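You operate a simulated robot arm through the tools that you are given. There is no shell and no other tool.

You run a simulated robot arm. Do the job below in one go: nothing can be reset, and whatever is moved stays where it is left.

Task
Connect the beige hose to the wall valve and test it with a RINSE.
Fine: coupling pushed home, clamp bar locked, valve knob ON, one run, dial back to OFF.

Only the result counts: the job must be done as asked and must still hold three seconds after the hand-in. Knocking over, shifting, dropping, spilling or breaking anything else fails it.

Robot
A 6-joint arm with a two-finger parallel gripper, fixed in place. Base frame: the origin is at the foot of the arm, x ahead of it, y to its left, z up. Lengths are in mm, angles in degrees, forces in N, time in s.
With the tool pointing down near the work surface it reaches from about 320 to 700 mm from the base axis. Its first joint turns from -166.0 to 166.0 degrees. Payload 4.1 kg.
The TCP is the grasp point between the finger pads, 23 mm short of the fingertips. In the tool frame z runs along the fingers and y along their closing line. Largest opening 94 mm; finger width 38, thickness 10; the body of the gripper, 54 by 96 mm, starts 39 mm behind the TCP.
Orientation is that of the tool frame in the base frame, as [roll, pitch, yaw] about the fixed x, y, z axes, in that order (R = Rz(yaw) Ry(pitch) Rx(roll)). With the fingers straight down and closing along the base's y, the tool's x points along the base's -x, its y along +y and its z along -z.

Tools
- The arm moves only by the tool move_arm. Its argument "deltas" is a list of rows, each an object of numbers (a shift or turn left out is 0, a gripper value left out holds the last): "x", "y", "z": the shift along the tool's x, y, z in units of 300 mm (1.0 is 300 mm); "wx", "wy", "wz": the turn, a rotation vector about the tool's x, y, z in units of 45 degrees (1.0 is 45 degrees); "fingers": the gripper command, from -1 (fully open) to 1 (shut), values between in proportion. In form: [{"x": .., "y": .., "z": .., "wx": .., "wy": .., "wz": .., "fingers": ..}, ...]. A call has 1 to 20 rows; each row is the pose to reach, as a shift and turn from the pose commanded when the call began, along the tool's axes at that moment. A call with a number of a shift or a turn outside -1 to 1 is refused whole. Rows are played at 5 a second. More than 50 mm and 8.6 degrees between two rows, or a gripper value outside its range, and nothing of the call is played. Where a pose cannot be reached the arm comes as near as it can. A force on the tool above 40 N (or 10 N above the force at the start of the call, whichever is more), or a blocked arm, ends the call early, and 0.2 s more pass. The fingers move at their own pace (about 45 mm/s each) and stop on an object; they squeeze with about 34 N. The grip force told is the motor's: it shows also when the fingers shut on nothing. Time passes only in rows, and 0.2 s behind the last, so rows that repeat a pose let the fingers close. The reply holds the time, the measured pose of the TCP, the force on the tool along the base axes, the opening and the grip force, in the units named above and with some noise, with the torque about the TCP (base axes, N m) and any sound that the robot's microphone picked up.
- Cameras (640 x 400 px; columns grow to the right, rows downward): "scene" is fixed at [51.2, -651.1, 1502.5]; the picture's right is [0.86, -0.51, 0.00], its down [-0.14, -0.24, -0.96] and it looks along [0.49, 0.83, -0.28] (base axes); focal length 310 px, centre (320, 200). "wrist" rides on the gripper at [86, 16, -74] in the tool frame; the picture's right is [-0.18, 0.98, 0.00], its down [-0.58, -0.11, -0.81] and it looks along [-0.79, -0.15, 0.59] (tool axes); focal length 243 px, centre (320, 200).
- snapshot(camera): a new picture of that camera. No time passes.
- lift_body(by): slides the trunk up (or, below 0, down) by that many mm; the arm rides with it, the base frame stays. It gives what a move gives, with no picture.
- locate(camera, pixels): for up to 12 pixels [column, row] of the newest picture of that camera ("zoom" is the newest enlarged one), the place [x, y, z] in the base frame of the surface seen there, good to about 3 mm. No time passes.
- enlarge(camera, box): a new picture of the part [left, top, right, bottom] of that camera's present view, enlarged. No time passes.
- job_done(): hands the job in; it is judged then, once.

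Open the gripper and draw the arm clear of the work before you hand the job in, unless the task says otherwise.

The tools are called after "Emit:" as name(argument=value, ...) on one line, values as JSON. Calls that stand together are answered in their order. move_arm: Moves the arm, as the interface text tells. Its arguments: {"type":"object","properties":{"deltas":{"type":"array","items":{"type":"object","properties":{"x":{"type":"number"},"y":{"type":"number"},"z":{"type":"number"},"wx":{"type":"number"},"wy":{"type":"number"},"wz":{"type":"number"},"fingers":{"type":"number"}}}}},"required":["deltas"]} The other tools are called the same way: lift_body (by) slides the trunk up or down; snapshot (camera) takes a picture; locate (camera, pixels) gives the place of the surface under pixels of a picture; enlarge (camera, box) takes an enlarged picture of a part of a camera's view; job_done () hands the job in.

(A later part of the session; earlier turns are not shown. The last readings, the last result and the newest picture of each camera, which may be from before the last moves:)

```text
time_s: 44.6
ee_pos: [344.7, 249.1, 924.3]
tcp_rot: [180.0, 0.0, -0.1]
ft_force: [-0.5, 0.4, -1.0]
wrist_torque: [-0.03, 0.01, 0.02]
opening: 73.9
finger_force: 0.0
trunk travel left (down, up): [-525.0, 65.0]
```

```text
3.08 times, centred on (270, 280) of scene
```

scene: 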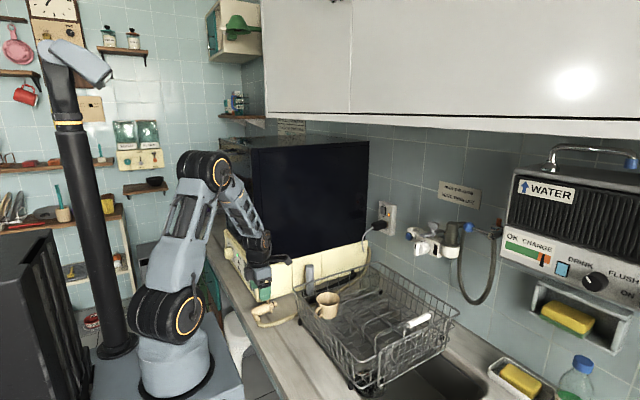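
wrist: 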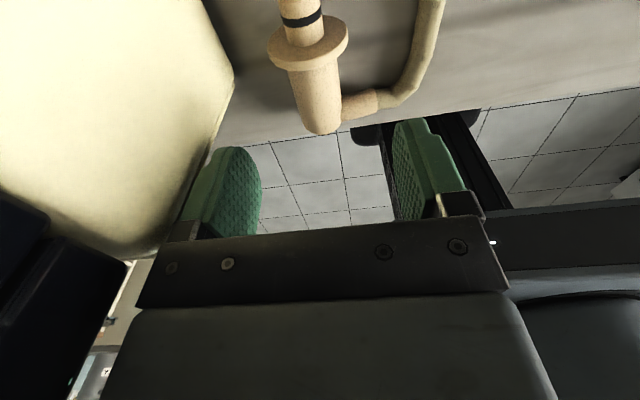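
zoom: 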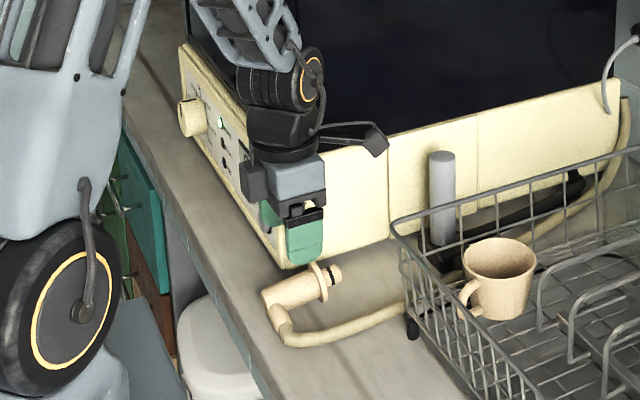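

The plug is visible in the wrist view (nose up at (300,25), flange (307,42), stub at (360,100)). I'll locate flange back edge and stub edge again from this side.

Emit:
enlarge(camera="wrist", box=[240, 0, 440, 140])

Emit:
locate(camera="zoom", pixels=[[190, 20], [195, 60], [215, 145], [235, 260], [250, 400], [345, 150], [90, 150], [330, 320], [330, 370], [380, 300], [215, 220], [300, 200]])

```text
2.86 times, centred on (340, 70) of wrist
```

zoom: 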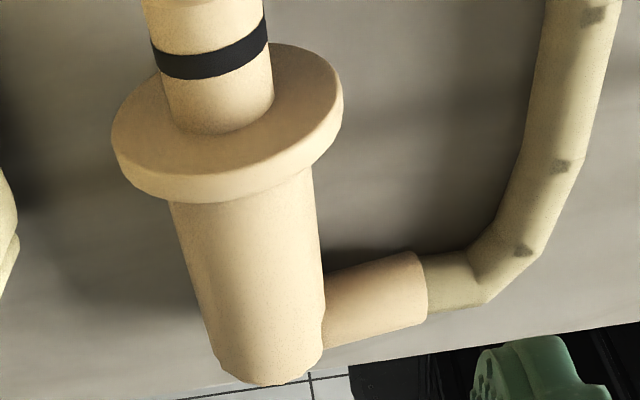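

```text
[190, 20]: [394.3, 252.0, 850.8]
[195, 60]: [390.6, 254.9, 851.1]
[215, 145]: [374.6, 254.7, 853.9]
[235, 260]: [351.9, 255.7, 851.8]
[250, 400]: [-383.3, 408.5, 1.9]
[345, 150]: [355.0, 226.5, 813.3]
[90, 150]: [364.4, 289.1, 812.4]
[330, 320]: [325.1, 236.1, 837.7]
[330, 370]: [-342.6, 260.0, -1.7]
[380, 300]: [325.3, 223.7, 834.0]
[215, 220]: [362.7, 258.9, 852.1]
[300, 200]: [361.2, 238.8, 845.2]
```

The plug lies tilted nose-up by about 6° (flange resting on the counter). I pitch the tool 6° to match its axis and descend halfway, then check the pose.

Emit:
move_arm(deltas=[{"z": 0.07, "wy": 0.067, "fingers": -0.574}, {"z": 0.14, "wy": 0.133, "fingers": -0.574}, {"z": 0.14, "wy": 0.133, "fingers": -0.574}, {"z": 0.14, "wy": 0.133, "fingers": -0.574}, {"z": 0.14, "wy": 0.133, "fingers": -0.574}])

Emit:
enlarge(camera="scene", box=[225, 255, 305, 335])

Emit:
snapshot(camera="wrist")

```text
time_s: 45.8
ee_pos: [346.8, 247.2, 883.8]
tcp_rot: [-179.9, -5.9, 0.0]
ft_force: [1.0, 1.2, 1.2]
wrist_torque: [0.03, -0.02, 0.0]
opening: 74.0
finger_force: 0.1
trunk travel left (down, up): [-525.0, 65.0]
```

```text
5.00 times, centred on (265, 295) of scene
```

zoom: 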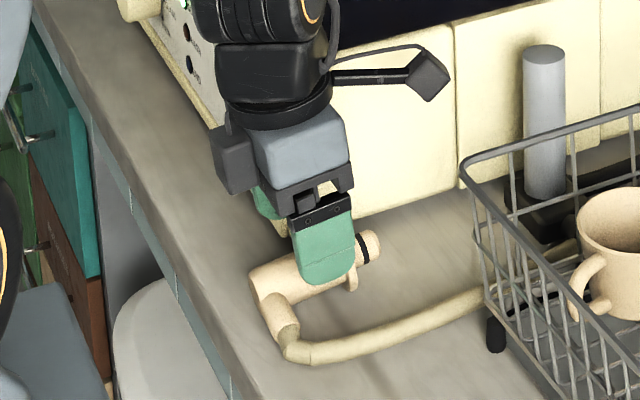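

```text
taken
```

wrist: 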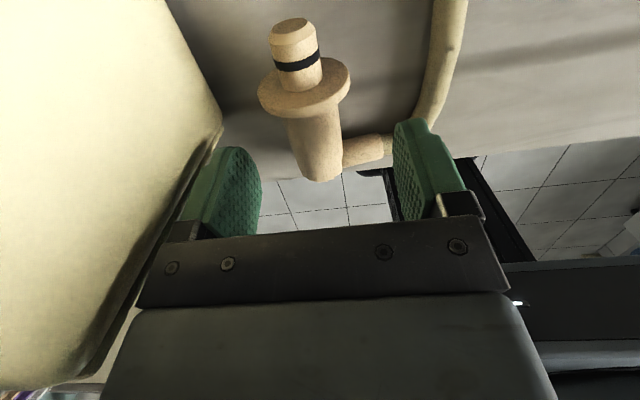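

The finger sits between stub and flange in the view (finger columns 295–355 in the zoom). I descend the last ~42 mm slowly.

Emit:
move_arm(deltas=[{"x": -0.005, "z": 0.035, "fingers": -0.574}, {"x": -0.009, "z": 0.069, "fingers": -0.574}, {"x": -0.014, "z": 0.104, "fingers": -0.574}, {"x": -0.0189, "z": 0.125, "fingers": -0.574}, {"x": -0.0189, "z": 0.138, "fingers": -0.574}, {"x": -0.0189, "z": 0.138, "fingers": -0.574}, {"x": -0.0189, "z": 0.138, "fingers": -0.574}])

Emit:
enlarge(camera="scene", box=[225, 255, 305, 335])

Emit:
snapshot(camera="wrist")

```text
time_s: 47.4
ee_pos: [345.3, 245.9, 842.8]
tcp_rot: [-180.0, -6.0, 0.0]
ft_force: [0.0, 0.4, 0.2]
wrist_torque: [-0.01, 0.01, 0.0]
opening: 74.1
finger_force: 0.1
trunk travel left (down, up): [-525.0, 65.0]
```

```text
5.00 times, centred on (265, 295) of scene
```

zoom: 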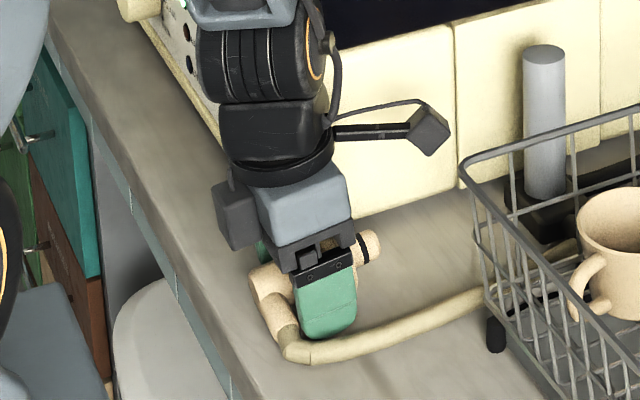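

```text
taken
```

wrist: 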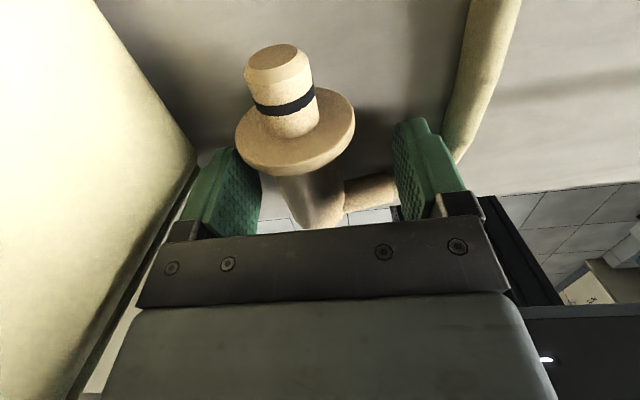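

Check whether the −y finger (right in the wrist view) clears the stub in x before closing; I locate finger edges, stub and flange points.

Emit:
locate(camera="wrist", pixels=[[402, 130], [398, 160], [403, 195], [425, 205], [412, 122], [250, 165], [257, 200], [228, 150], [375, 185], [350, 205], [300, 160], [310, 190]])

Emit:
enlarge(camera="wrist", box=[180, 30, 480, 240])

```text
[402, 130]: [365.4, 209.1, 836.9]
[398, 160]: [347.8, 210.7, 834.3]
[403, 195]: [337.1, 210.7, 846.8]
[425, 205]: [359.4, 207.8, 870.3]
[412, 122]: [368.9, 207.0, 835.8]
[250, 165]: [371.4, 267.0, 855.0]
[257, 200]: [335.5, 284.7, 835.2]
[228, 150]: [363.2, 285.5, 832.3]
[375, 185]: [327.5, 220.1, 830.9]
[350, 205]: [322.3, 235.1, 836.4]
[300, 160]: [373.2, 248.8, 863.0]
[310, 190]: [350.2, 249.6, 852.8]
```

```text
1.90 times, centred on (330, 135) of wrist
```

zoom: 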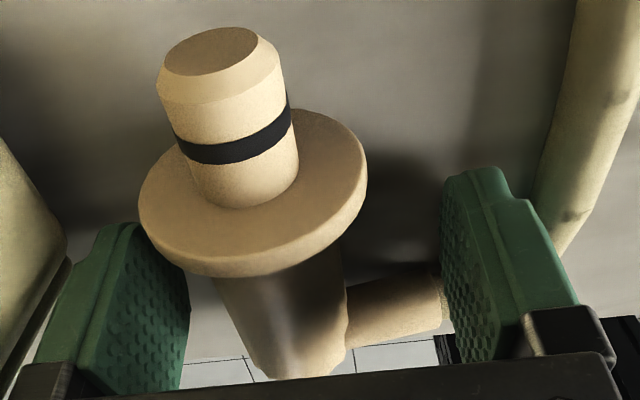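

I refine: locate the flange rim's rear edge and the stub's front edge.

Emit:
locate(camera="zoom", pixels=[[262, 268], [262, 273], [262, 240], [300, 265], [345, 235], [390, 285], [390, 278], [420, 275], [440, 282], [370, 290], [450, 350], [460, 358]])

```text
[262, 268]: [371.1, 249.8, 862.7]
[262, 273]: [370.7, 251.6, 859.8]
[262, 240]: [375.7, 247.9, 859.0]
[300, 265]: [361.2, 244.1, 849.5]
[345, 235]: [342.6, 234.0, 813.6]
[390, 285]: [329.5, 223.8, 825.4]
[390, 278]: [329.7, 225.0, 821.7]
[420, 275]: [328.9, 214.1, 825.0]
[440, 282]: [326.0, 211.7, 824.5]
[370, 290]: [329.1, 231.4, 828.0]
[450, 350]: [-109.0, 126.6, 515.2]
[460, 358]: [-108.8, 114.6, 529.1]
```

In plug-axis coordinates the gap centre is ~4.7 mm further toward the nose than the TCP, so I shift by +4.5 mm along tool x and then close the fingers.

Emit:
move_arm(deltas=[{"x": 0.015, "fingers": -0.574}, {"x": 0.015, "fingers": -0.574}, {"x": 0.015, "fingers": -0.3}, {"x": 0.015, "fingers": 0.0}, {"x": 0.015, "fingers": 0.2}, {"x": 0.015, "fingers": 1.0}, {"x": 0.015, "fingers": 1.0}, {"x": 0.015, "fingers": 1.0}, {"x": 0.015, "fingers": 1.0}])

Emit:
snapshot(camera="wrist")

Emit:
enlarge(camera="scene", box=[225, 255, 305, 335])

```text
time_s: 49.4
ee_pos: [348.5, 245.6, 842.8]
tcp_rot: [180.0, -6.1, 0.0]
ft_force: [-0.1, -0.2, 0.7]
wrist_torque: [-0.03, 0.04, 0.0]
opening: 31.4
finger_force: 33.5
trunk travel left (down, up): [-525.0, 65.0]
```

```text
taken
```

wrist: 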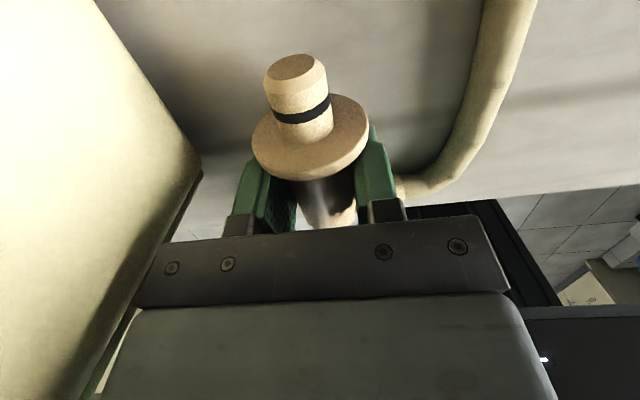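

```text
5.00 times, centred on (265, 295) of scene
```

zoom: 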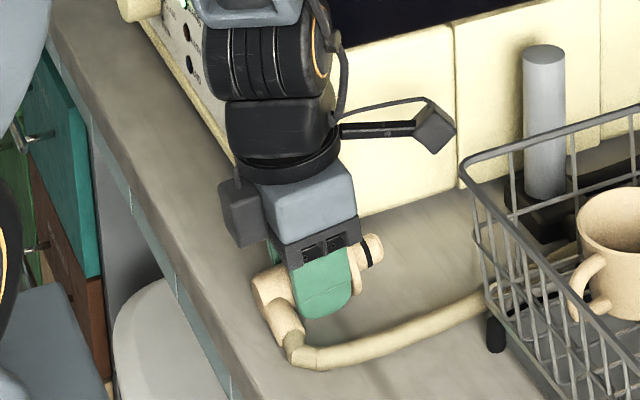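

The grip is firm (31.4 mm, 33.5 N). I lift 60 mm straight up in small steps and check the plug and hose.

Emit:
move_arm(deltas=[{"x": 0.0035, "z": -0.033, "fingers": 1.0}, {"x": 0.007, "z": -0.066, "fingers": 1.0}, {"x": 0.014, "z": -0.133, "fingers": 1.0}, {"x": 0.021, "z": -0.199, "fingers": 1.0}, {"x": 0.021, "z": -0.199, "fingers": 1.0}])

Emit:
snapshot(camera="wrist")

Emit:
snapshot(camera="scene")

Emit:
enlarge(camera="scene", box=[225, 225, 385, 335])

```text
time_s: 50.6
ee_pos: [349.5, 245.8, 903.7]
tcp_rot: [-180.0, -6.0, -0.1]
ft_force: [0.1, 0.4, 0.2]
wrist_torque: [0.02, 0.02, 0.04]
opening: 0.0
finger_force: 34.2
trunk travel left (down, up): [-525.0, 65.0]
```

```text
taken
```

wrist: 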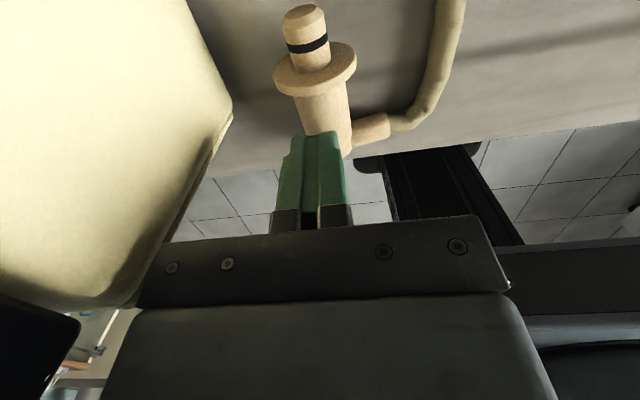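

```text
taken
```

scene: 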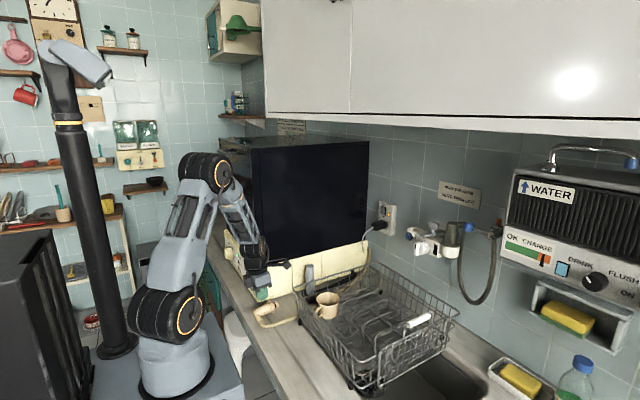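

```text
3.64 times, centred on (305, 280) of scene
```

zoom: 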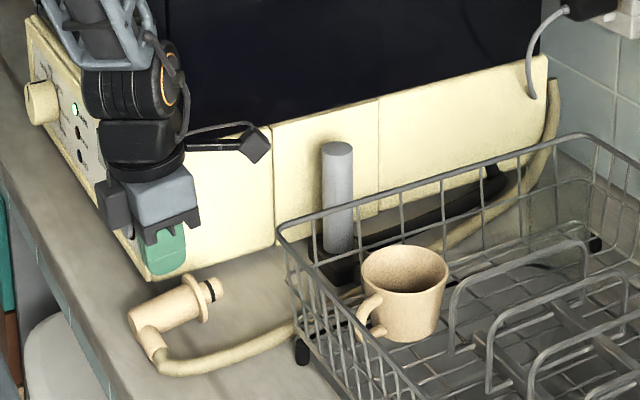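

The plug slipped out during the lift (opening 0.0); it still lies on the counter. I'll measure where it lies now before re-gripping.

Emit:
enlarge(camera="wrist", box=[230, 0, 450, 170])

Emit:
locate(camera="zoom", pixels=[[225, 35], [230, 75], [240, 130], [245, 200], [275, 260], [290, 300], [330, 330], [355, 330], [400, 320], [290, 180], [215, 240], [420, 370]])

Emit:
enlarge(camera="scene", box=[235, 285, 315, 335])

```text
2.35 times, centred on (340, 85) of wrist
```

zoom: 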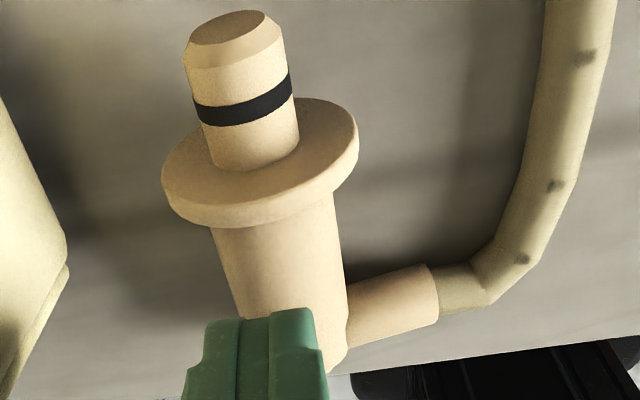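

```text
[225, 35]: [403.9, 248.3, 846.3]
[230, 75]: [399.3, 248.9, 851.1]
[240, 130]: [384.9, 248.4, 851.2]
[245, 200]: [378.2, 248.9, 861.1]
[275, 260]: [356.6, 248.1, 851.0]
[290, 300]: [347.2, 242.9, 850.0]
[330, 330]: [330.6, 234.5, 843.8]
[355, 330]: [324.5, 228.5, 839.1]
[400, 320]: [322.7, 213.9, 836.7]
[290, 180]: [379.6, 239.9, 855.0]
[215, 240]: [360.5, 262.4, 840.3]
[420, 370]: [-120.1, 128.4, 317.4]
```

```text
8.00 times, centred on (275, 310) of scene
```

zoom: 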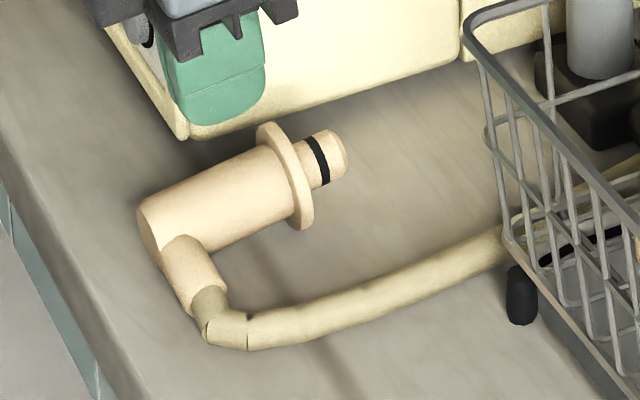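

The plug stayed put, shifted only a few mm. I measure the flange rear edge and stub front edge anew for a second, deeper grip.

Emit:
locate(camera="wrist", pixels=[[318, 93], [320, 94], [322, 97], [312, 94], [358, 121], [370, 116], [380, 114], [360, 118], [375, 113], [340, 110], [300, 120], [335, 60]])

Emit:
enlarge(camera="wrist", box=[280, 70, 400, 160])

Emit:
locate(camera="zoom", pixels=[[190, 120], [190, 126], [190, 114], [200, 140], [290, 160], [370, 262], [420, 255], [460, 240], [500, 232], [420, 262], [460, 250], [500, 240]])

```text
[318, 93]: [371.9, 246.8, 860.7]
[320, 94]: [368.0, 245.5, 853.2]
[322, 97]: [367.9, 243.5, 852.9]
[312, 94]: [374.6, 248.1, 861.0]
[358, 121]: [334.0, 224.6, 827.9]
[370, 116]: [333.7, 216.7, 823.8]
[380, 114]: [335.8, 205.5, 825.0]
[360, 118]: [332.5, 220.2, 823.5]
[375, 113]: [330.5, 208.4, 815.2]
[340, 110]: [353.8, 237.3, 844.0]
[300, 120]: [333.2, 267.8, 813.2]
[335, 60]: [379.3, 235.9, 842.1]
```

```text
4.44 times, centred on (340, 115) of wrist
```

zoom: 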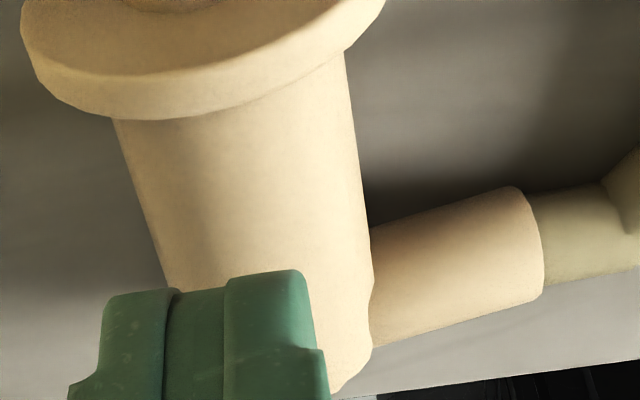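

```text
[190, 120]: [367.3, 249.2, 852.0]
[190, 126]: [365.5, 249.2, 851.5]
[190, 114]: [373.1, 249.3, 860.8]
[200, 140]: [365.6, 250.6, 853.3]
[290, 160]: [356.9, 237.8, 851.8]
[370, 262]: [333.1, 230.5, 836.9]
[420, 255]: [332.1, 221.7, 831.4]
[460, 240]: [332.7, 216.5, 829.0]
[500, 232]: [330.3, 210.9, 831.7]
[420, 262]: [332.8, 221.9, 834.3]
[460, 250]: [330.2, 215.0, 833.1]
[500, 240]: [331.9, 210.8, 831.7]
```

Gap centre is now at about −2.3 mm along tool x from the TCP, plug axis y≈248. I open to 60 mm, re-align and descend to z≈840 for a deeper grip, then close.

Emit:
move_arm(deltas=[{"fingers": -0.277}, {"fingers": -0.277}, {"x": -0.0077, "y": -0.0073, "z": 0.0, "fingers": -0.277}, {"x": -0.0077, "y": -0.0073, "z": 0.06, "fingers": -0.277}, {"x": -0.0077, "y": -0.0073, "z": 0.12, "fingers": -0.277}, {"x": -0.0077, "y": -0.0073, "z": 0.17, "fingers": -0.277}, {"x": -0.0077, "y": -0.0073, "z": 0.2, "fingers": -0.277}, {"x": -0.0077, "y": -0.0073, "z": 0.2127, "fingers": -0.277}, {"x": -0.0077, "y": -0.0073, "z": 0.2127, "fingers": -0.277}, {"x": -0.0077, "y": -0.0073, "z": 0.2127, "fingers": -0.277}])

Emit:
snapshot(camera="wrist")

Emit:
enlarge(camera="scene", box=[235, 285, 315, 335])

```text
time_s: 52.8
ee_pos: [353.2, 248.0, 840.3]
tcp_rot: [-179.9, -6.2, 0.0]
ft_force: [-1.2, 0.0, 20.5]
wrist_torque: [-0.66, 0.4, -0.09]
opening: 59.8
finger_force: 0.2
trunk travel left (down, up): [-525.0, 65.0]
```

```text
taken
```

wrist: 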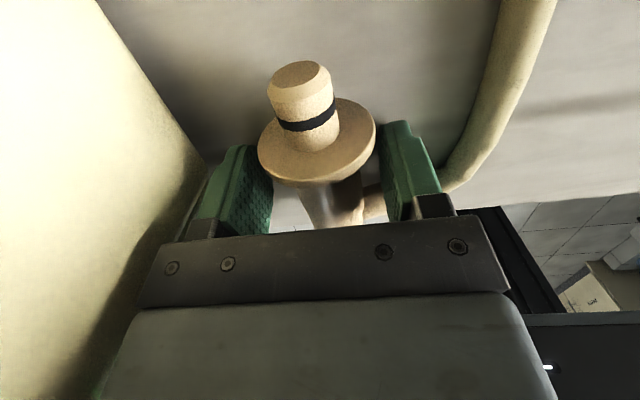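

```text
8.00 times, centred on (275, 310) of scene
```

zoom: 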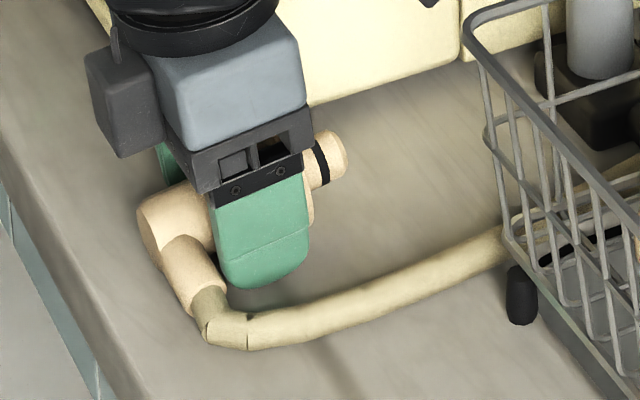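

There's a 20 N upward reaction from the −y finger's rear corner touching the stub/hose bend. I raise 8 mm, narrow the opening to 46 mm, shift +2 mm toward the flange and lower again.

Emit:
move_arm(deltas=[{"z": -0.027, "fingers": -0.277}, {"z": -0.04, "fingers": 0.02}, {"x": 0.0067, "z": -0.04, "fingers": 0.02}, {"x": 0.0067, "z": -0.04, "fingers": 0.02}, {"x": 0.0067, "z": -0.02, "fingers": 0.02}, {"x": 0.0067, "z": -0.01, "fingers": 0.02}, {"x": 0.0067, "z": -0.003, "fingers": 0.02}, {"x": 0.0067, "z": -0.003, "fingers": 0.02}])

Emit:
enlarge(camera="scene", box=[235, 285, 315, 335])

Emit:
snapshot(camera="wrist")

```text
time_s: 54.6
ee_pos: [354.4, 247.1, 839.7]
tcp_rot: [-180.0, -6.0, 0.0]
ft_force: [0.3, -0.1, 0.0]
wrist_torque: [-0.02, -0.02, 0.0]
opening: 46.1
finger_force: 0.0
trunk travel left (down, up): [-525.0, 65.0]
```

```text
8.00 times, centred on (275, 310) of scene
```

zoom: 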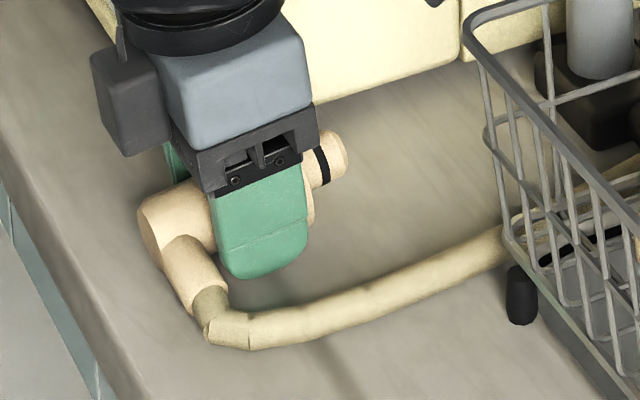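

```text
taken
```

wrist: 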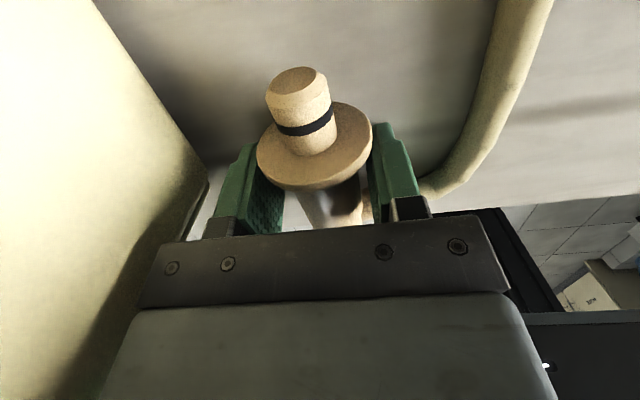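

No contact force now, TCP at (354,247,840). I close the fingers and wait for the grip to settle.

Emit:
move_arm(deltas=[{"fingers": 0.2}, {"fingers": 0.3}, {"fingers": 1.0}, {"fingers": 1.0}, {"fingers": 1.0}, {"fingers": 1.0}, {"fingers": 1.0}])

Emit:
move_arm(deltas=[{"z": -0.003, "fingers": 1.0}, {"z": -0.007, "fingers": 1.0}, {"z": -0.01, "fingers": 1.0}, {"z": -0.013, "fingers": 1.0}, {"z": -0.013, "fingers": 1.0}])

Emit:
enlarge(camera="scene", box=[235, 285, 315, 335])

```text
time_s: 56.2
ee_pos: [355.8, 247.6, 840.5]
tcp_rot: [180.0, -6.1, 0.0]
ft_force: [-0.2, -0.2, 0.3]
wrist_torque: [-0.03, 0.05, 0.01]
opening: 31.5
finger_force: 34.3
trunk travel left (down, up): [-525.0, 65.0]
```

```text
time_s: 57.4
ee_pos: [354.2, 248.0, 843.6]
tcp_rot: [-180.0, -6.0, 0.0]
ft_force: [0.2, 0.0, -1.2]
wrist_torque: [0.0, 0.01, 0.0]
opening: 31.5
finger_force: 33.8
trunk travel left (down, up): [-525.0, 65.0]
```

```text
8.00 times, centred on (275, 310) of scene
```

zoom: 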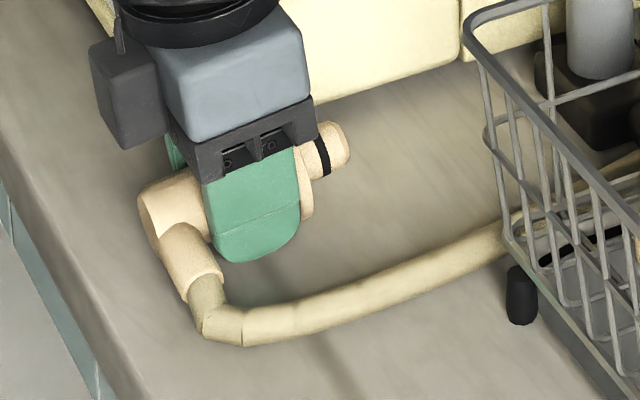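

Grip holds after 3.5 mm (load about 1 N). I continue lifting slowly, another ~12 mm.

Emit:
move_arm(deltas=[{"x": 0.001, "z": -0.007, "fingers": 1.0}, {"x": 0.001, "z": -0.013, "fingers": 1.0}, {"x": 0.002, "z": -0.02, "fingers": 1.0}, {"x": 0.003, "z": -0.027, "fingers": 1.0}, {"x": 0.004, "z": -0.033, "fingers": 1.0}, {"x": 0.004, "z": -0.04, "fingers": 1.0}, {"x": 0.004, "z": -0.04, "fingers": 1.0}])

Emit:
enlarge(camera="scene", box=[235, 285, 315, 335])

Emit:
snapshot(camera="wrist")

```text
time_s: 59.0
ee_pos: [355.7, 246.4, 856.4]
tcp_rot: [-180.0, -5.9, 0.0]
ft_force: [-0.6, -0.3, -0.8]
wrist_torque: [0.01, -0.02, 0.0]
opening: 31.5
finger_force: 34.4
trunk travel left (down, up): [-525.0, 65.0]
```

```text
8.00 times, centred on (275, 310) of scene
```

zoom: 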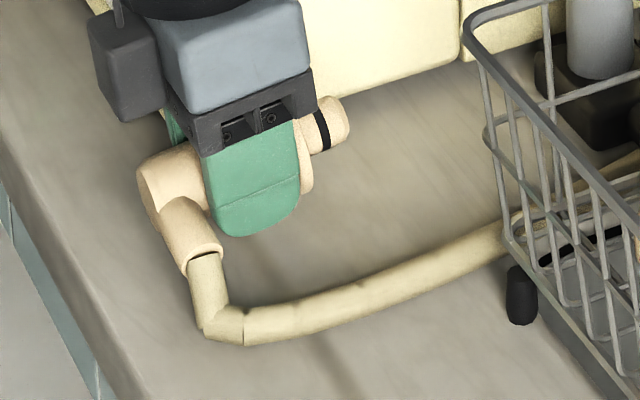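

```text
taken
```

wrist: 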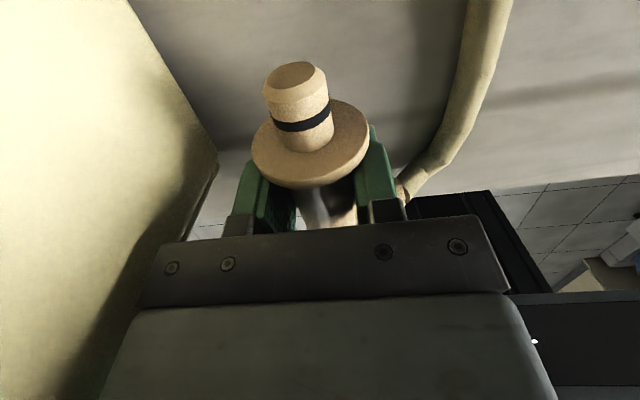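

The plug is off the counter and held. I keep lifting gently (~7 mm per row), about 70 mm more, and check hose behaviour.

Emit:
move_arm(deltas=[{"x": 0.002, "z": -0.02, "fingers": 1.0}, {"x": 0.004, "z": -0.04, "fingers": 1.0}, {"x": 0.006, "z": -0.06, "fingers": 1.0}, {"x": 0.008, "z": -0.08, "fingers": 1.0}, {"x": 0.01, "z": -0.1, "fingers": 1.0}, {"x": 0.013, "z": -0.12, "fingers": 1.0}, {"x": 0.015, "z": -0.14, "fingers": 1.0}, {"x": 0.017, "z": -0.16, "fingers": 1.0}, {"x": 0.019, "z": -0.18, "fingers": 1.0}, {"x": 0.021, "z": -0.2, "fingers": 1.0}, {"x": 0.023, "z": -0.22, "fingers": 1.0}, {"x": 0.025, "z": -0.24, "fingers": 1.0}, {"x": 0.025, "z": -0.24, "fingers": 1.0}])

Emit:
snapshot(camera="scene")

Emit:
enlarge(camera="scene", box=[225, 235, 385, 335])

```text
time_s: 61.8
ee_pos: [354.6, 248.5, 928.2]
tcp_rot: [179.9, -6.0, 0.0]
ft_force: [0.1, 0.2, -0.7]
wrist_torque: [0.0, -0.01, 0.01]
opening: 31.5
finger_force: 34.8
trunk travel left (down, up): [-525.0, 65.0]
```

```text
taken
```

scene: 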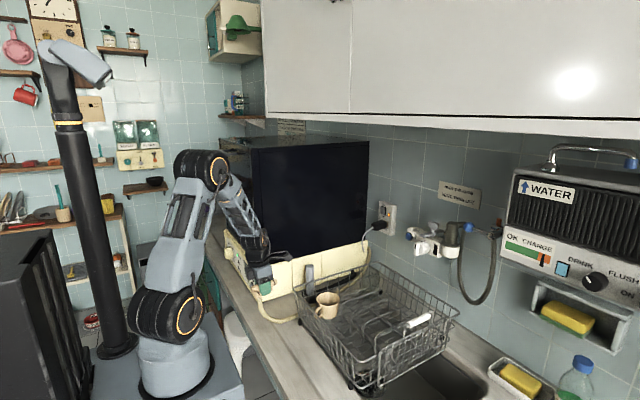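

```text
4.00 times, centred on (305, 285) of scene
```

zoom: 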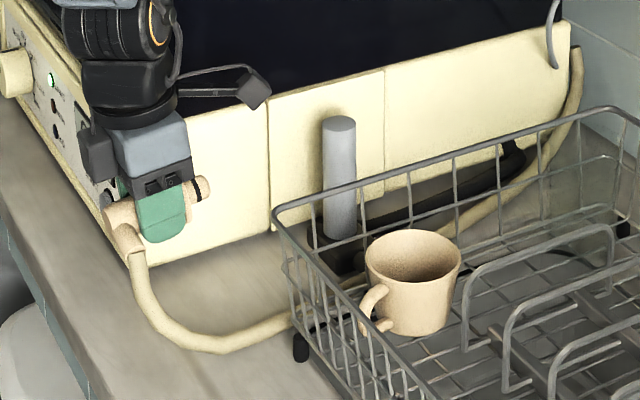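

The hose hangs freely and the load is small. I lift a further 200 mm at ~10 mm per row while levelling the tool (−6° pitch).

Emit:
move_arm(deltas=[{"x": 0.0035, "z": -0.033, "wy": -0.007, "fingers": 1.0}, {"x": 0.007, "z": -0.066, "wy": -0.014, "fingers": 1.0}, {"x": 0.0105, "z": -0.099, "wy": -0.021, "fingers": 1.0}, {"x": 0.014, "z": -0.133, "wy": -0.028, "fingers": 1.0}, {"x": 0.0175, "z": -0.166, "wy": -0.035, "fingers": 1.0}, {"x": 0.021, "z": -0.199, "wy": -0.042, "fingers": 1.0}, {"x": 0.0245, "z": -0.232, "wy": -0.049, "fingers": 1.0}, {"x": 0.028, "z": -0.265, "wy": -0.056, "fingers": 1.0}, {"x": 0.0315, "z": -0.298, "wy": -0.063, "fingers": 1.0}, {"x": 0.035, "z": -0.332, "wy": -0.07, "fingers": 1.0}, {"x": 0.0385, "z": -0.365, "wy": -0.077, "fingers": 1.0}, {"x": 0.042, "z": -0.398, "wy": -0.084, "fingers": 1.0}, {"x": 0.0455, "z": -0.431, "wy": -0.091, "fingers": 1.0}, {"x": 0.049, "z": -0.464, "wy": -0.098, "fingers": 1.0}, {"x": 0.0525, "z": -0.497, "wy": -0.105, "fingers": 1.0}, {"x": 0.056, "z": -0.53, "wy": -0.112, "fingers": 1.0}, {"x": 0.0595, "z": -0.564, "wy": -0.119, "fingers": 1.0}, {"x": 0.063, "z": -0.597, "wy": -0.126, "fingers": 1.0}, {"x": 0.0697, "z": -0.663, "wy": -0.133, "fingers": 1.0}, {"x": 0.0697, "z": -0.663, "wy": -0.133, "fingers": 1.0}])

Emit:
snapshot(camera="scene")

Emit:
enlarge(camera="scene", box=[225, 205, 385, 335])

```text
time_s: 66.0
ee_pos: [354.5, 246.5, 1128.7]
tcp_rot: [179.9, 0.0, 0.0]
ft_force: [0.1, -1.0, -0.8]
wrist_torque: [-0.02, 0.0, -0.03]
opening: 31.7
finger_force: 34.1
trunk travel left (down, up): [-525.0, 65.0]
```

```text
taken
```

scene: 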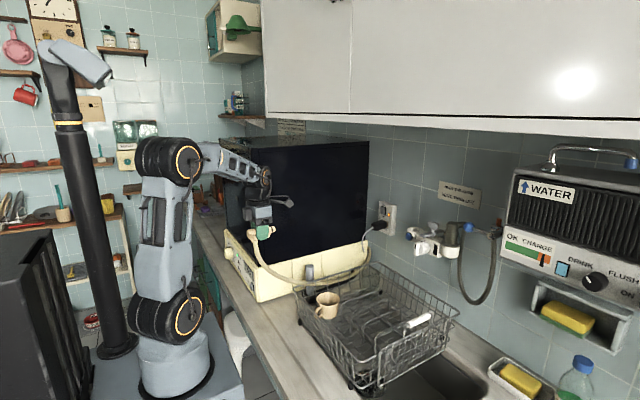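

```text
3.08 times, centred on (305, 270) of scene
```

zoom: 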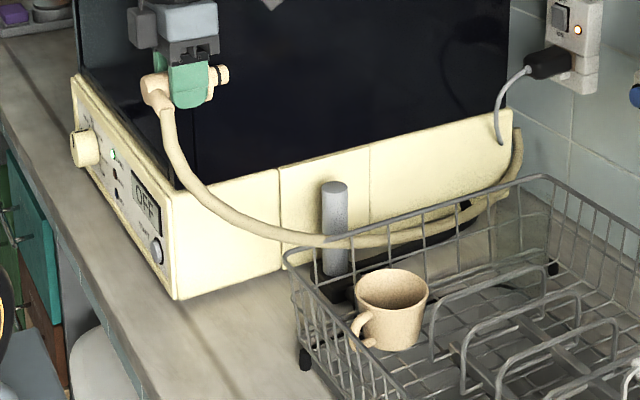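

The hose arcs freely from the plug to the back. I now travel outward in four steps, rotating yaw by 45° each, to around (540,90,1160).

Emit:
move_arm(deltas=[{"x": 0.027, "y": 0.023, "z": -0.013, "wz": 0.125, "fingers": 1.0}, {"x": 0.054, "y": 0.047, "z": -0.026, "wz": 0.25, "fingers": 1.0}, {"x": 0.082, "y": 0.07, "z": -0.039, "wz": 0.375, "fingers": 1.0}, {"x": 0.109, "y": 0.094, "z": -0.052, "wz": 0.5, "fingers": 1.0}, {"x": 0.136, "y": 0.117, "z": -0.065, "wz": 0.625, "fingers": 1.0}, {"x": 0.163, "y": 0.141, "z": -0.078, "wz": 0.75, "fingers": 1.0}, {"x": 0.19, "y": 0.164, "z": -0.091, "wz": 0.875, "fingers": 1.0}, {"x": 0.218, "y": 0.188, "z": -0.104, "wz": 1.0, "fingers": 1.0}, {"x": 0.218, "y": 0.188, "z": -0.104, "wz": 1.0, "fingers": 1.0}])

Emit:
snapshot(camera="scene")

```text
time_s: 68.0
ee_pos: [421.6, 190.0, 1161.1]
tcp_rot: [-179.9, 0.0, -45.1]
ft_force: [-0.2, 0.2, -1.4]
wrist_torque: [0.02, 0.01, -0.03]
opening: 31.1
finger_force: 33.7
trunk travel left (down, up): [-525.0, 65.0]
```

```text
taken
```

scene: 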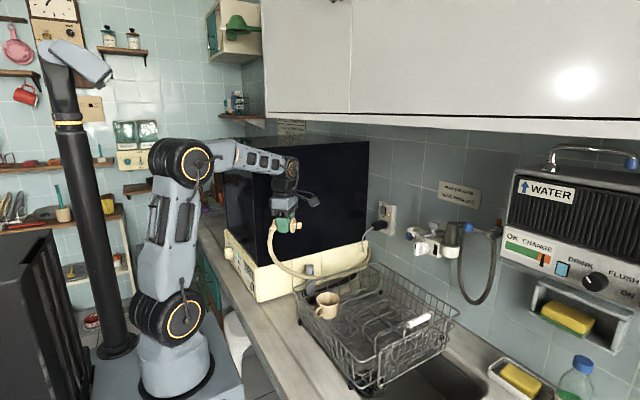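

Good so far: plug held, yaw −45°. Next step toward (490,160,1200) with another 45°.

Emit:
move_arm(deltas=[{"x": 0.029, "y": -0.011, "z": -0.016, "wz": 0.125, "fingers": 1.0}, {"x": 0.058, "y": -0.022, "z": -0.032, "wz": 0.25, "fingers": 1.0}, {"x": 0.087, "y": -0.034, "z": -0.049, "wz": 0.375, "fingers": 1.0}, {"x": 0.116, "y": -0.045, "z": -0.065, "wz": 0.5, "fingers": 1.0}, {"x": 0.144, "y": -0.056, "z": -0.081, "wz": 0.625, "fingers": 1.0}, {"x": 0.173, "y": -0.067, "z": -0.097, "wz": 0.75, "fingers": 1.0}, {"x": 0.202, "y": -0.079, "z": -0.114, "wz": 0.875, "fingers": 1.0}, {"x": 0.231, "y": -0.09, "z": -0.13, "wz": 1.0, "fingers": 1.0}, {"x": 0.231, "y": -0.09, "z": -0.13, "wz": 1.0, "fingers": 1.0}])

Emit:
snapshot(camera="scene")

Emit:
enlarge(camera="scene", box=[240, 175, 400, 335])

```text
time_s: 70.0
ee_pos: [488.8, 161.8, 1200.4]
tcp_rot: [180.0, -0.1, -90.2]
ft_force: [-0.7, 0.4, -1.1]
wrist_torque: [-0.01, -0.02, -0.04]
opening: 31.5
finger_force: 34.1
trunk travel left (down, up): [-525.0, 65.0]
```

```text
taken
```

scene: 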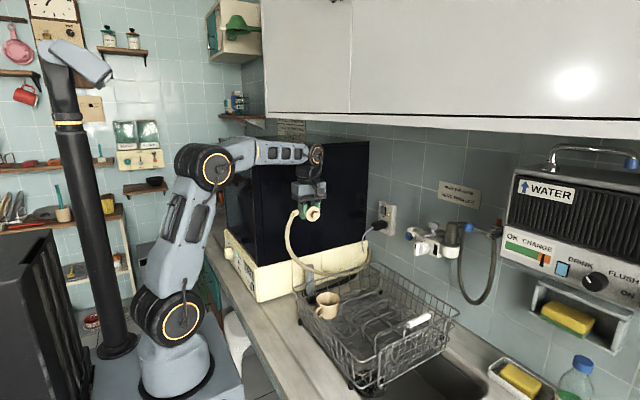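

```text
2.50 times, centred on (320, 255) of scene
```

zoom: 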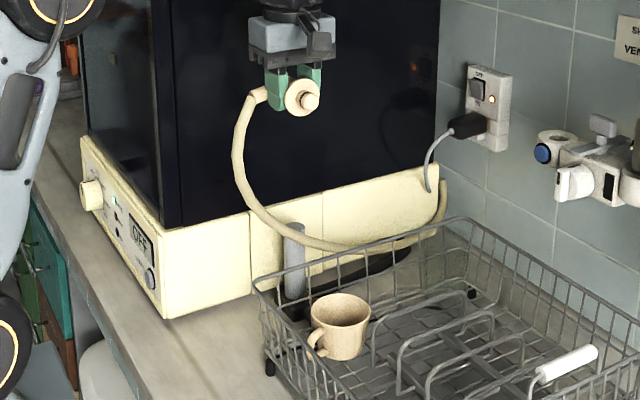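

The hose clears mug and rack. I continue: toward (540,120,1215) with another 45° of yaw.

Emit:
move_arm(deltas=[{"x": 0.018, "y": -0.021, "z": -0.006, "wz": 0.125, "fingers": 1.0}, {"x": 0.035, "y": -0.043, "z": -0.013, "wz": 0.25, "fingers": 1.0}, {"x": 0.053, "y": -0.064, "z": -0.019, "wz": 0.375, "fingers": 1.0}, {"x": 0.07, "y": -0.085, "z": -0.025, "wz": 0.5, "fingers": 1.0}, {"x": 0.088, "y": -0.106, "z": -0.031, "wz": 0.625, "fingers": 1.0}, {"x": 0.105, "y": -0.128, "z": -0.038, "wz": 0.75, "fingers": 1.0}, {"x": 0.123, "y": -0.149, "z": -0.044, "wz": 0.875, "fingers": 1.0}, {"x": 0.14, "y": -0.17, "z": -0.05, "wz": 1.0, "fingers": 1.0}, {"x": 0.14, "y": -0.17, "z": -0.05, "wz": 1.0, "fingers": 1.0}])

Emit:
snapshot(camera="scene")

Emit:
enlarge(camera="scene", box=[260, 155, 420, 335])

```text
time_s: 72.0
ee_pos: [540.4, 119.4, 1213.1]
tcp_rot: [179.9, 0.0, -135.1]
ft_force: [0.4, -0.6, -1.1]
wrist_torque: [0.01, 0.01, -0.01]
opening: 31.2
finger_force: 34.0
trunk travel left (down, up): [-525.0, 65.0]
```

```text
taken
```

scene: 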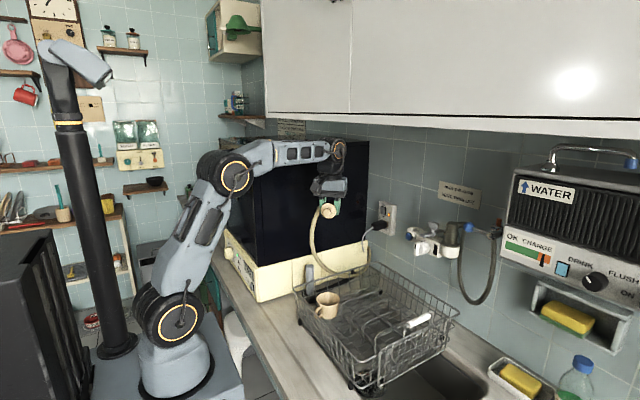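

```text
2.22 times, centred on (340, 245) of scene
```

zoom: 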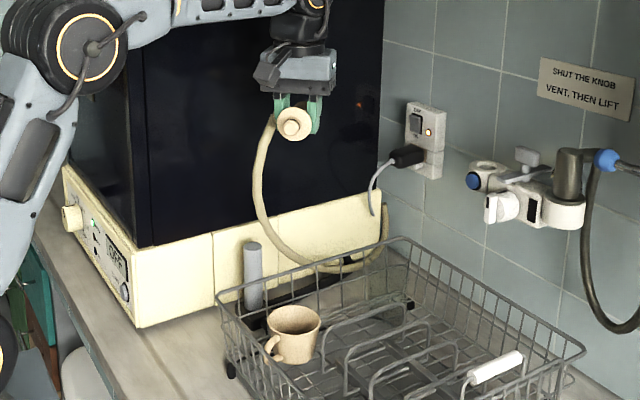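

Fine. The last 45° of yaw, moving to about (545,70,1220).

Emit:
move_arm(deltas=[{"x": 0.013, "y": -0.016, "z": -0.003, "wz": 0.125, "fingers": 1.0}, {"x": 0.026, "y": -0.032, "z": -0.006, "wz": 0.25, "fingers": 1.0}, {"x": 0.04, "y": -0.049, "z": -0.009, "wz": 0.375, "fingers": 1.0}, {"x": 0.053, "y": -0.065, "z": -0.012, "wz": 0.5, "fingers": 1.0}, {"x": 0.066, "y": -0.081, "z": -0.014, "wz": 0.625, "fingers": 1.0}, {"x": 0.08, "y": -0.098, "z": -0.017, "wz": 0.75, "fingers": 1.0}, {"x": 0.093, "y": -0.114, "z": -0.02, "wz": 0.875, "fingers": 1.0}, {"x": 0.106, "y": -0.13, "z": -0.023, "wz": 1.0, "fingers": 1.0}, {"x": 0.106, "y": -0.13, "z": -0.023, "wz": 1.0, "fingers": 1.0}])

Emit:
snapshot(camera="scene")

Emit:
snapshot(camera="wrist")

```text
time_s: 74.0
ee_pos: [544.9, 70.2, 1220.3]
tcp_rot: [179.9, 0.0, 179.8]
ft_force: [0.0, 0.1, -1.1]
wrist_torque: [-0.01, -0.01, 0.0]
opening: 31.2
finger_force: 34.4
trunk travel left (down, up): [-525.0, 65.0]
```

```text
taken
```

scene: 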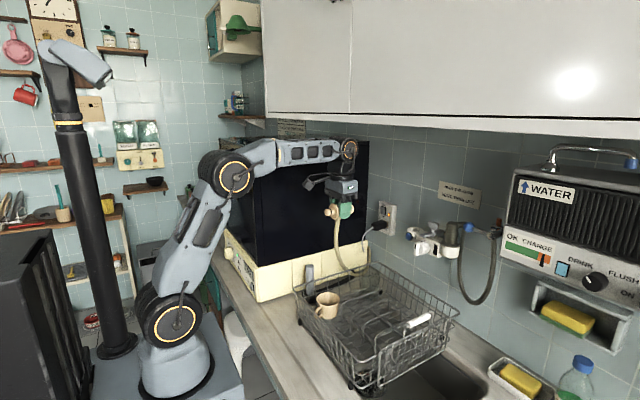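

```text
taken
```

wrist: 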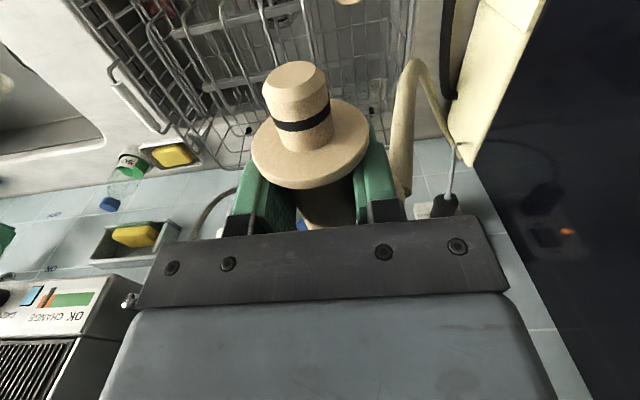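

The plug's nose now points to −x. I pitch the tool up by 90° (two calls of 45°) so the nose points down and the fingers point at the wall.

Emit:
move_arm(deltas=[{"wy": -0.125, "fingers": 1.0}, {"wy": -0.25, "fingers": 1.0}, {"wy": -0.375, "fingers": 1.0}, {"wy": -0.5, "fingers": 1.0}, {"wy": -0.625, "fingers": 1.0}, {"wy": -0.75, "fingers": 1.0}, {"wy": -0.875, "fingers": 1.0}, {"wy": -1.0, "fingers": 1.0}, {"wy": -1.0, "fingers": 1.0}])

Emit:
move_arm(deltas=[{"wy": -0.125, "fingers": 1.0}, {"wy": -0.25, "fingers": 1.0}, {"wy": -0.375, "fingers": 1.0}, {"wy": -0.5, "fingers": 1.0}, {"wy": -0.625, "fingers": 1.0}, {"wy": -0.75, "fingers": 1.0}, {"wy": -0.875, "fingers": 1.0}, {"wy": -1.0, "fingers": 1.0}, {"wy": -1.0, "fingers": 1.0}])

Emit:
snapshot(camera="scene")

Emit:
enlarge(camera="scene", box=[290, 160, 450, 280])

```text
time_s: 76.0
ee_pos: [544.0, 69.9, 1220.7]
tcp_rot: [-179.9, 45.0, 180.0]
ft_force: [-0.3, -0.4, -0.6]
wrist_torque: [0.02, 0.01, 0.03]
opening: 31.6
finger_force: 34.0
trunk travel left (down, up): [-525.0, 65.0]
```

```text
time_s: 78.0
ee_pos: [545.1, 69.2, 1219.7]
tcp_rot: [-1.4, 90.0, -1.3]
ft_force: [0.5, 0.6, -1.0]
wrist_torque: [-0.01, 0.0, 0.01]
opening: 31.3
finger_force: 34.2
trunk travel left (down, up): [-525.0, 65.0]
```

```text
taken
```

scene: 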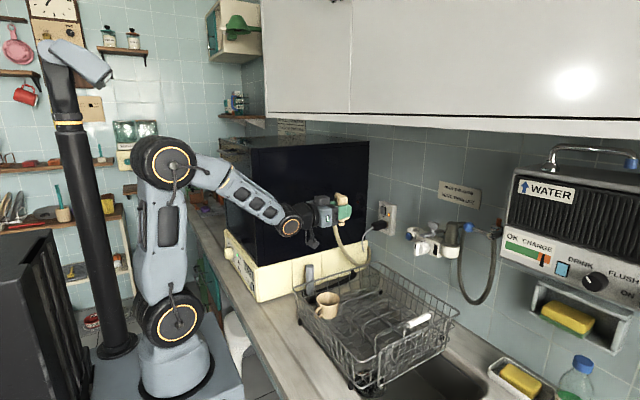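

```text
3.33 times, centred on (370, 220) of scene
```

zoom: 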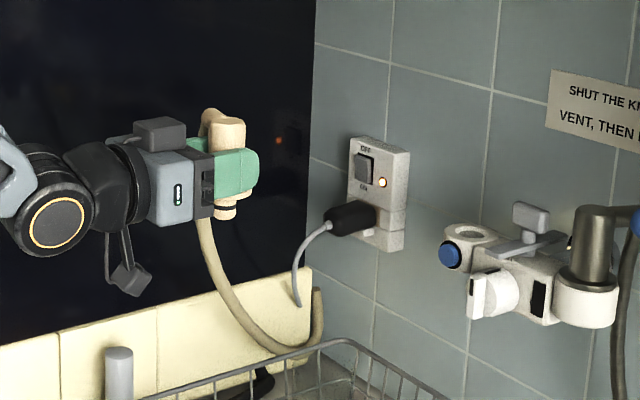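

The tool is horizontal, nose down. I zoom on the plug to check its verticality and measure the nose and flange positions.

Emit:
enlarge(camera="scene", box=[320, 180, 376, 230])

Emit:
locate(camera="zoom", pixels=[[180, 300], [200, 320], [215, 345], [240, 340], [195, 345], [170, 100], [150, 130], [210, 130], [215, 310], [245, 310]])

```text
8.00 times, centred on (348, 205) of scene
```

zoom: 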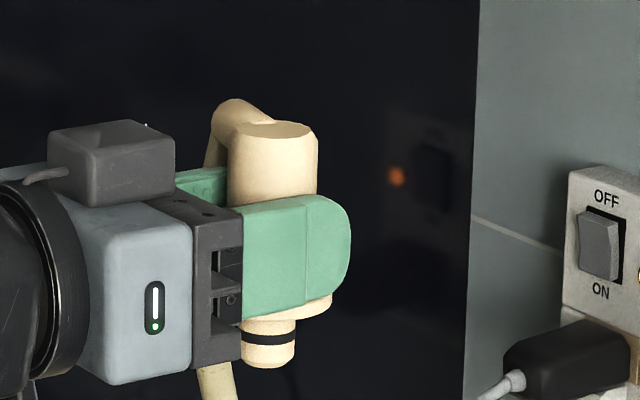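

```text
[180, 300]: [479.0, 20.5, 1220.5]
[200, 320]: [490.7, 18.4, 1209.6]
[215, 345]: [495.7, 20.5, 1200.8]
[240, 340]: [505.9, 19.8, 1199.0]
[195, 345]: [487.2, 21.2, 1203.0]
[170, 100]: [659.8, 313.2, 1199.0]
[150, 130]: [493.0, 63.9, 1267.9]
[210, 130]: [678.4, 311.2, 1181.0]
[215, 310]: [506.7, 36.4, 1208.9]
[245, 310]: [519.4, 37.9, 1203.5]
```

The plug axis appears vertical in view ((273,130) → (269,360), as expected from perspective). I locate plug points.

Emit:
locate(camera="zoom", pixels=[[273, 131], [270, 160], [270, 185], [300, 180], [245, 180], [269, 338], [269, 355], [255, 330], [285, 330], [320, 308], [325, 300], [340, 240]])

```text
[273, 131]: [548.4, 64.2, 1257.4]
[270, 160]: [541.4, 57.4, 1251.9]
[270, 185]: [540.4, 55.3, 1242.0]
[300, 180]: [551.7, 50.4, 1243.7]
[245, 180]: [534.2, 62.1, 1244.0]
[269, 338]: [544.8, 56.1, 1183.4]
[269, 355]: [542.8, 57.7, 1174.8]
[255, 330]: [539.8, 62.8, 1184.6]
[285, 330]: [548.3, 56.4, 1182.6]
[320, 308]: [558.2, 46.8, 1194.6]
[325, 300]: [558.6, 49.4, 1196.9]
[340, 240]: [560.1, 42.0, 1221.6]
```

Plug axis is ≈(549.5,68.5), i.e. ~4.5 mm ahead of the TCP; flange underside ≈ TCP−25.7 mm. Home needs TCP ≈(791.3,5,1152.7). I advance to (700,5,1235) first.

Emit:
move_arm(deltas=[{"x": -0.005, "y": -0.02, "z": 0.047, "fingers": 1.0}, {"x": -0.01, "y": -0.04, "z": 0.094, "fingers": 1.0}, {"x": -0.014, "y": -0.058, "z": 0.141, "fingers": 1.0}, {"x": -0.018, "y": -0.077, "z": 0.188, "fingers": 1.0}, {"x": -0.023, "y": -0.097, "z": 0.235, "fingers": 1.0}, {"x": -0.027, "y": -0.116, "z": 0.282, "fingers": 1.0}, {"x": -0.032, "y": -0.136, "z": 0.329, "fingers": 1.0}, {"x": -0.036, "y": -0.155, "z": 0.376, "fingers": 1.0}, {"x": -0.041, "y": -0.174, "z": 0.423, "fingers": 1.0}, {"x": -0.045, "y": -0.194, "z": 0.47, "fingers": 1.0}, {"x": -0.05, "y": -0.213, "z": 0.517, "fingers": 1.0}, {"x": -0.05, "y": -0.213, "z": 0.517, "fingers": 1.0}])

Emit:
snapshot(camera="scene")

Emit:
enlarge(camera="scene", box=[330, 150, 490, 280])

```text
time_s: 80.6
ee_pos: [695.5, 43.4, 1233.3]
tcp_rot: [-178.0, 89.5, 180.0]
ft_force: [0.3, -0.4, -1.5]
wrist_torque: [0.04, 0.02, 0.0]
opening: 31.3
finger_force: 34.0
out of reach, approached as far as the arm can: row 3, 4, 5, 6, 7, 8, 9, 10, 11, 12
trunk travel left (down, up): [-525.0, 65.0]
```

```text
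taken
```

scene: 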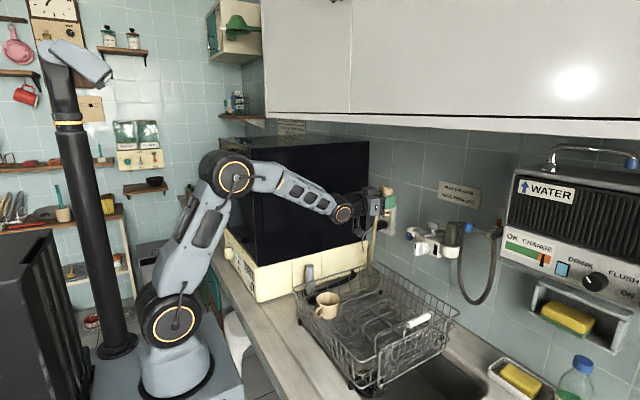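

```text
3.08 times, centred on (410, 215) of scene
```

zoom: 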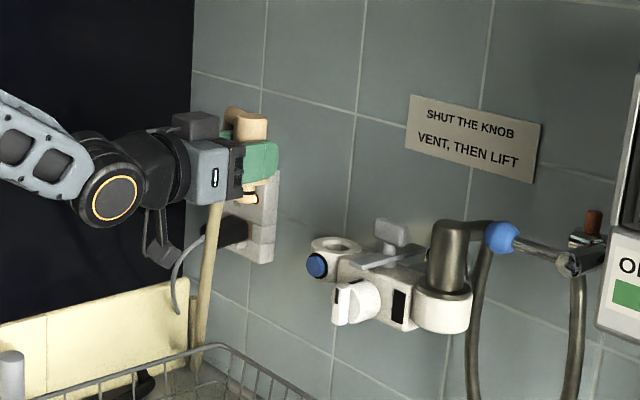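

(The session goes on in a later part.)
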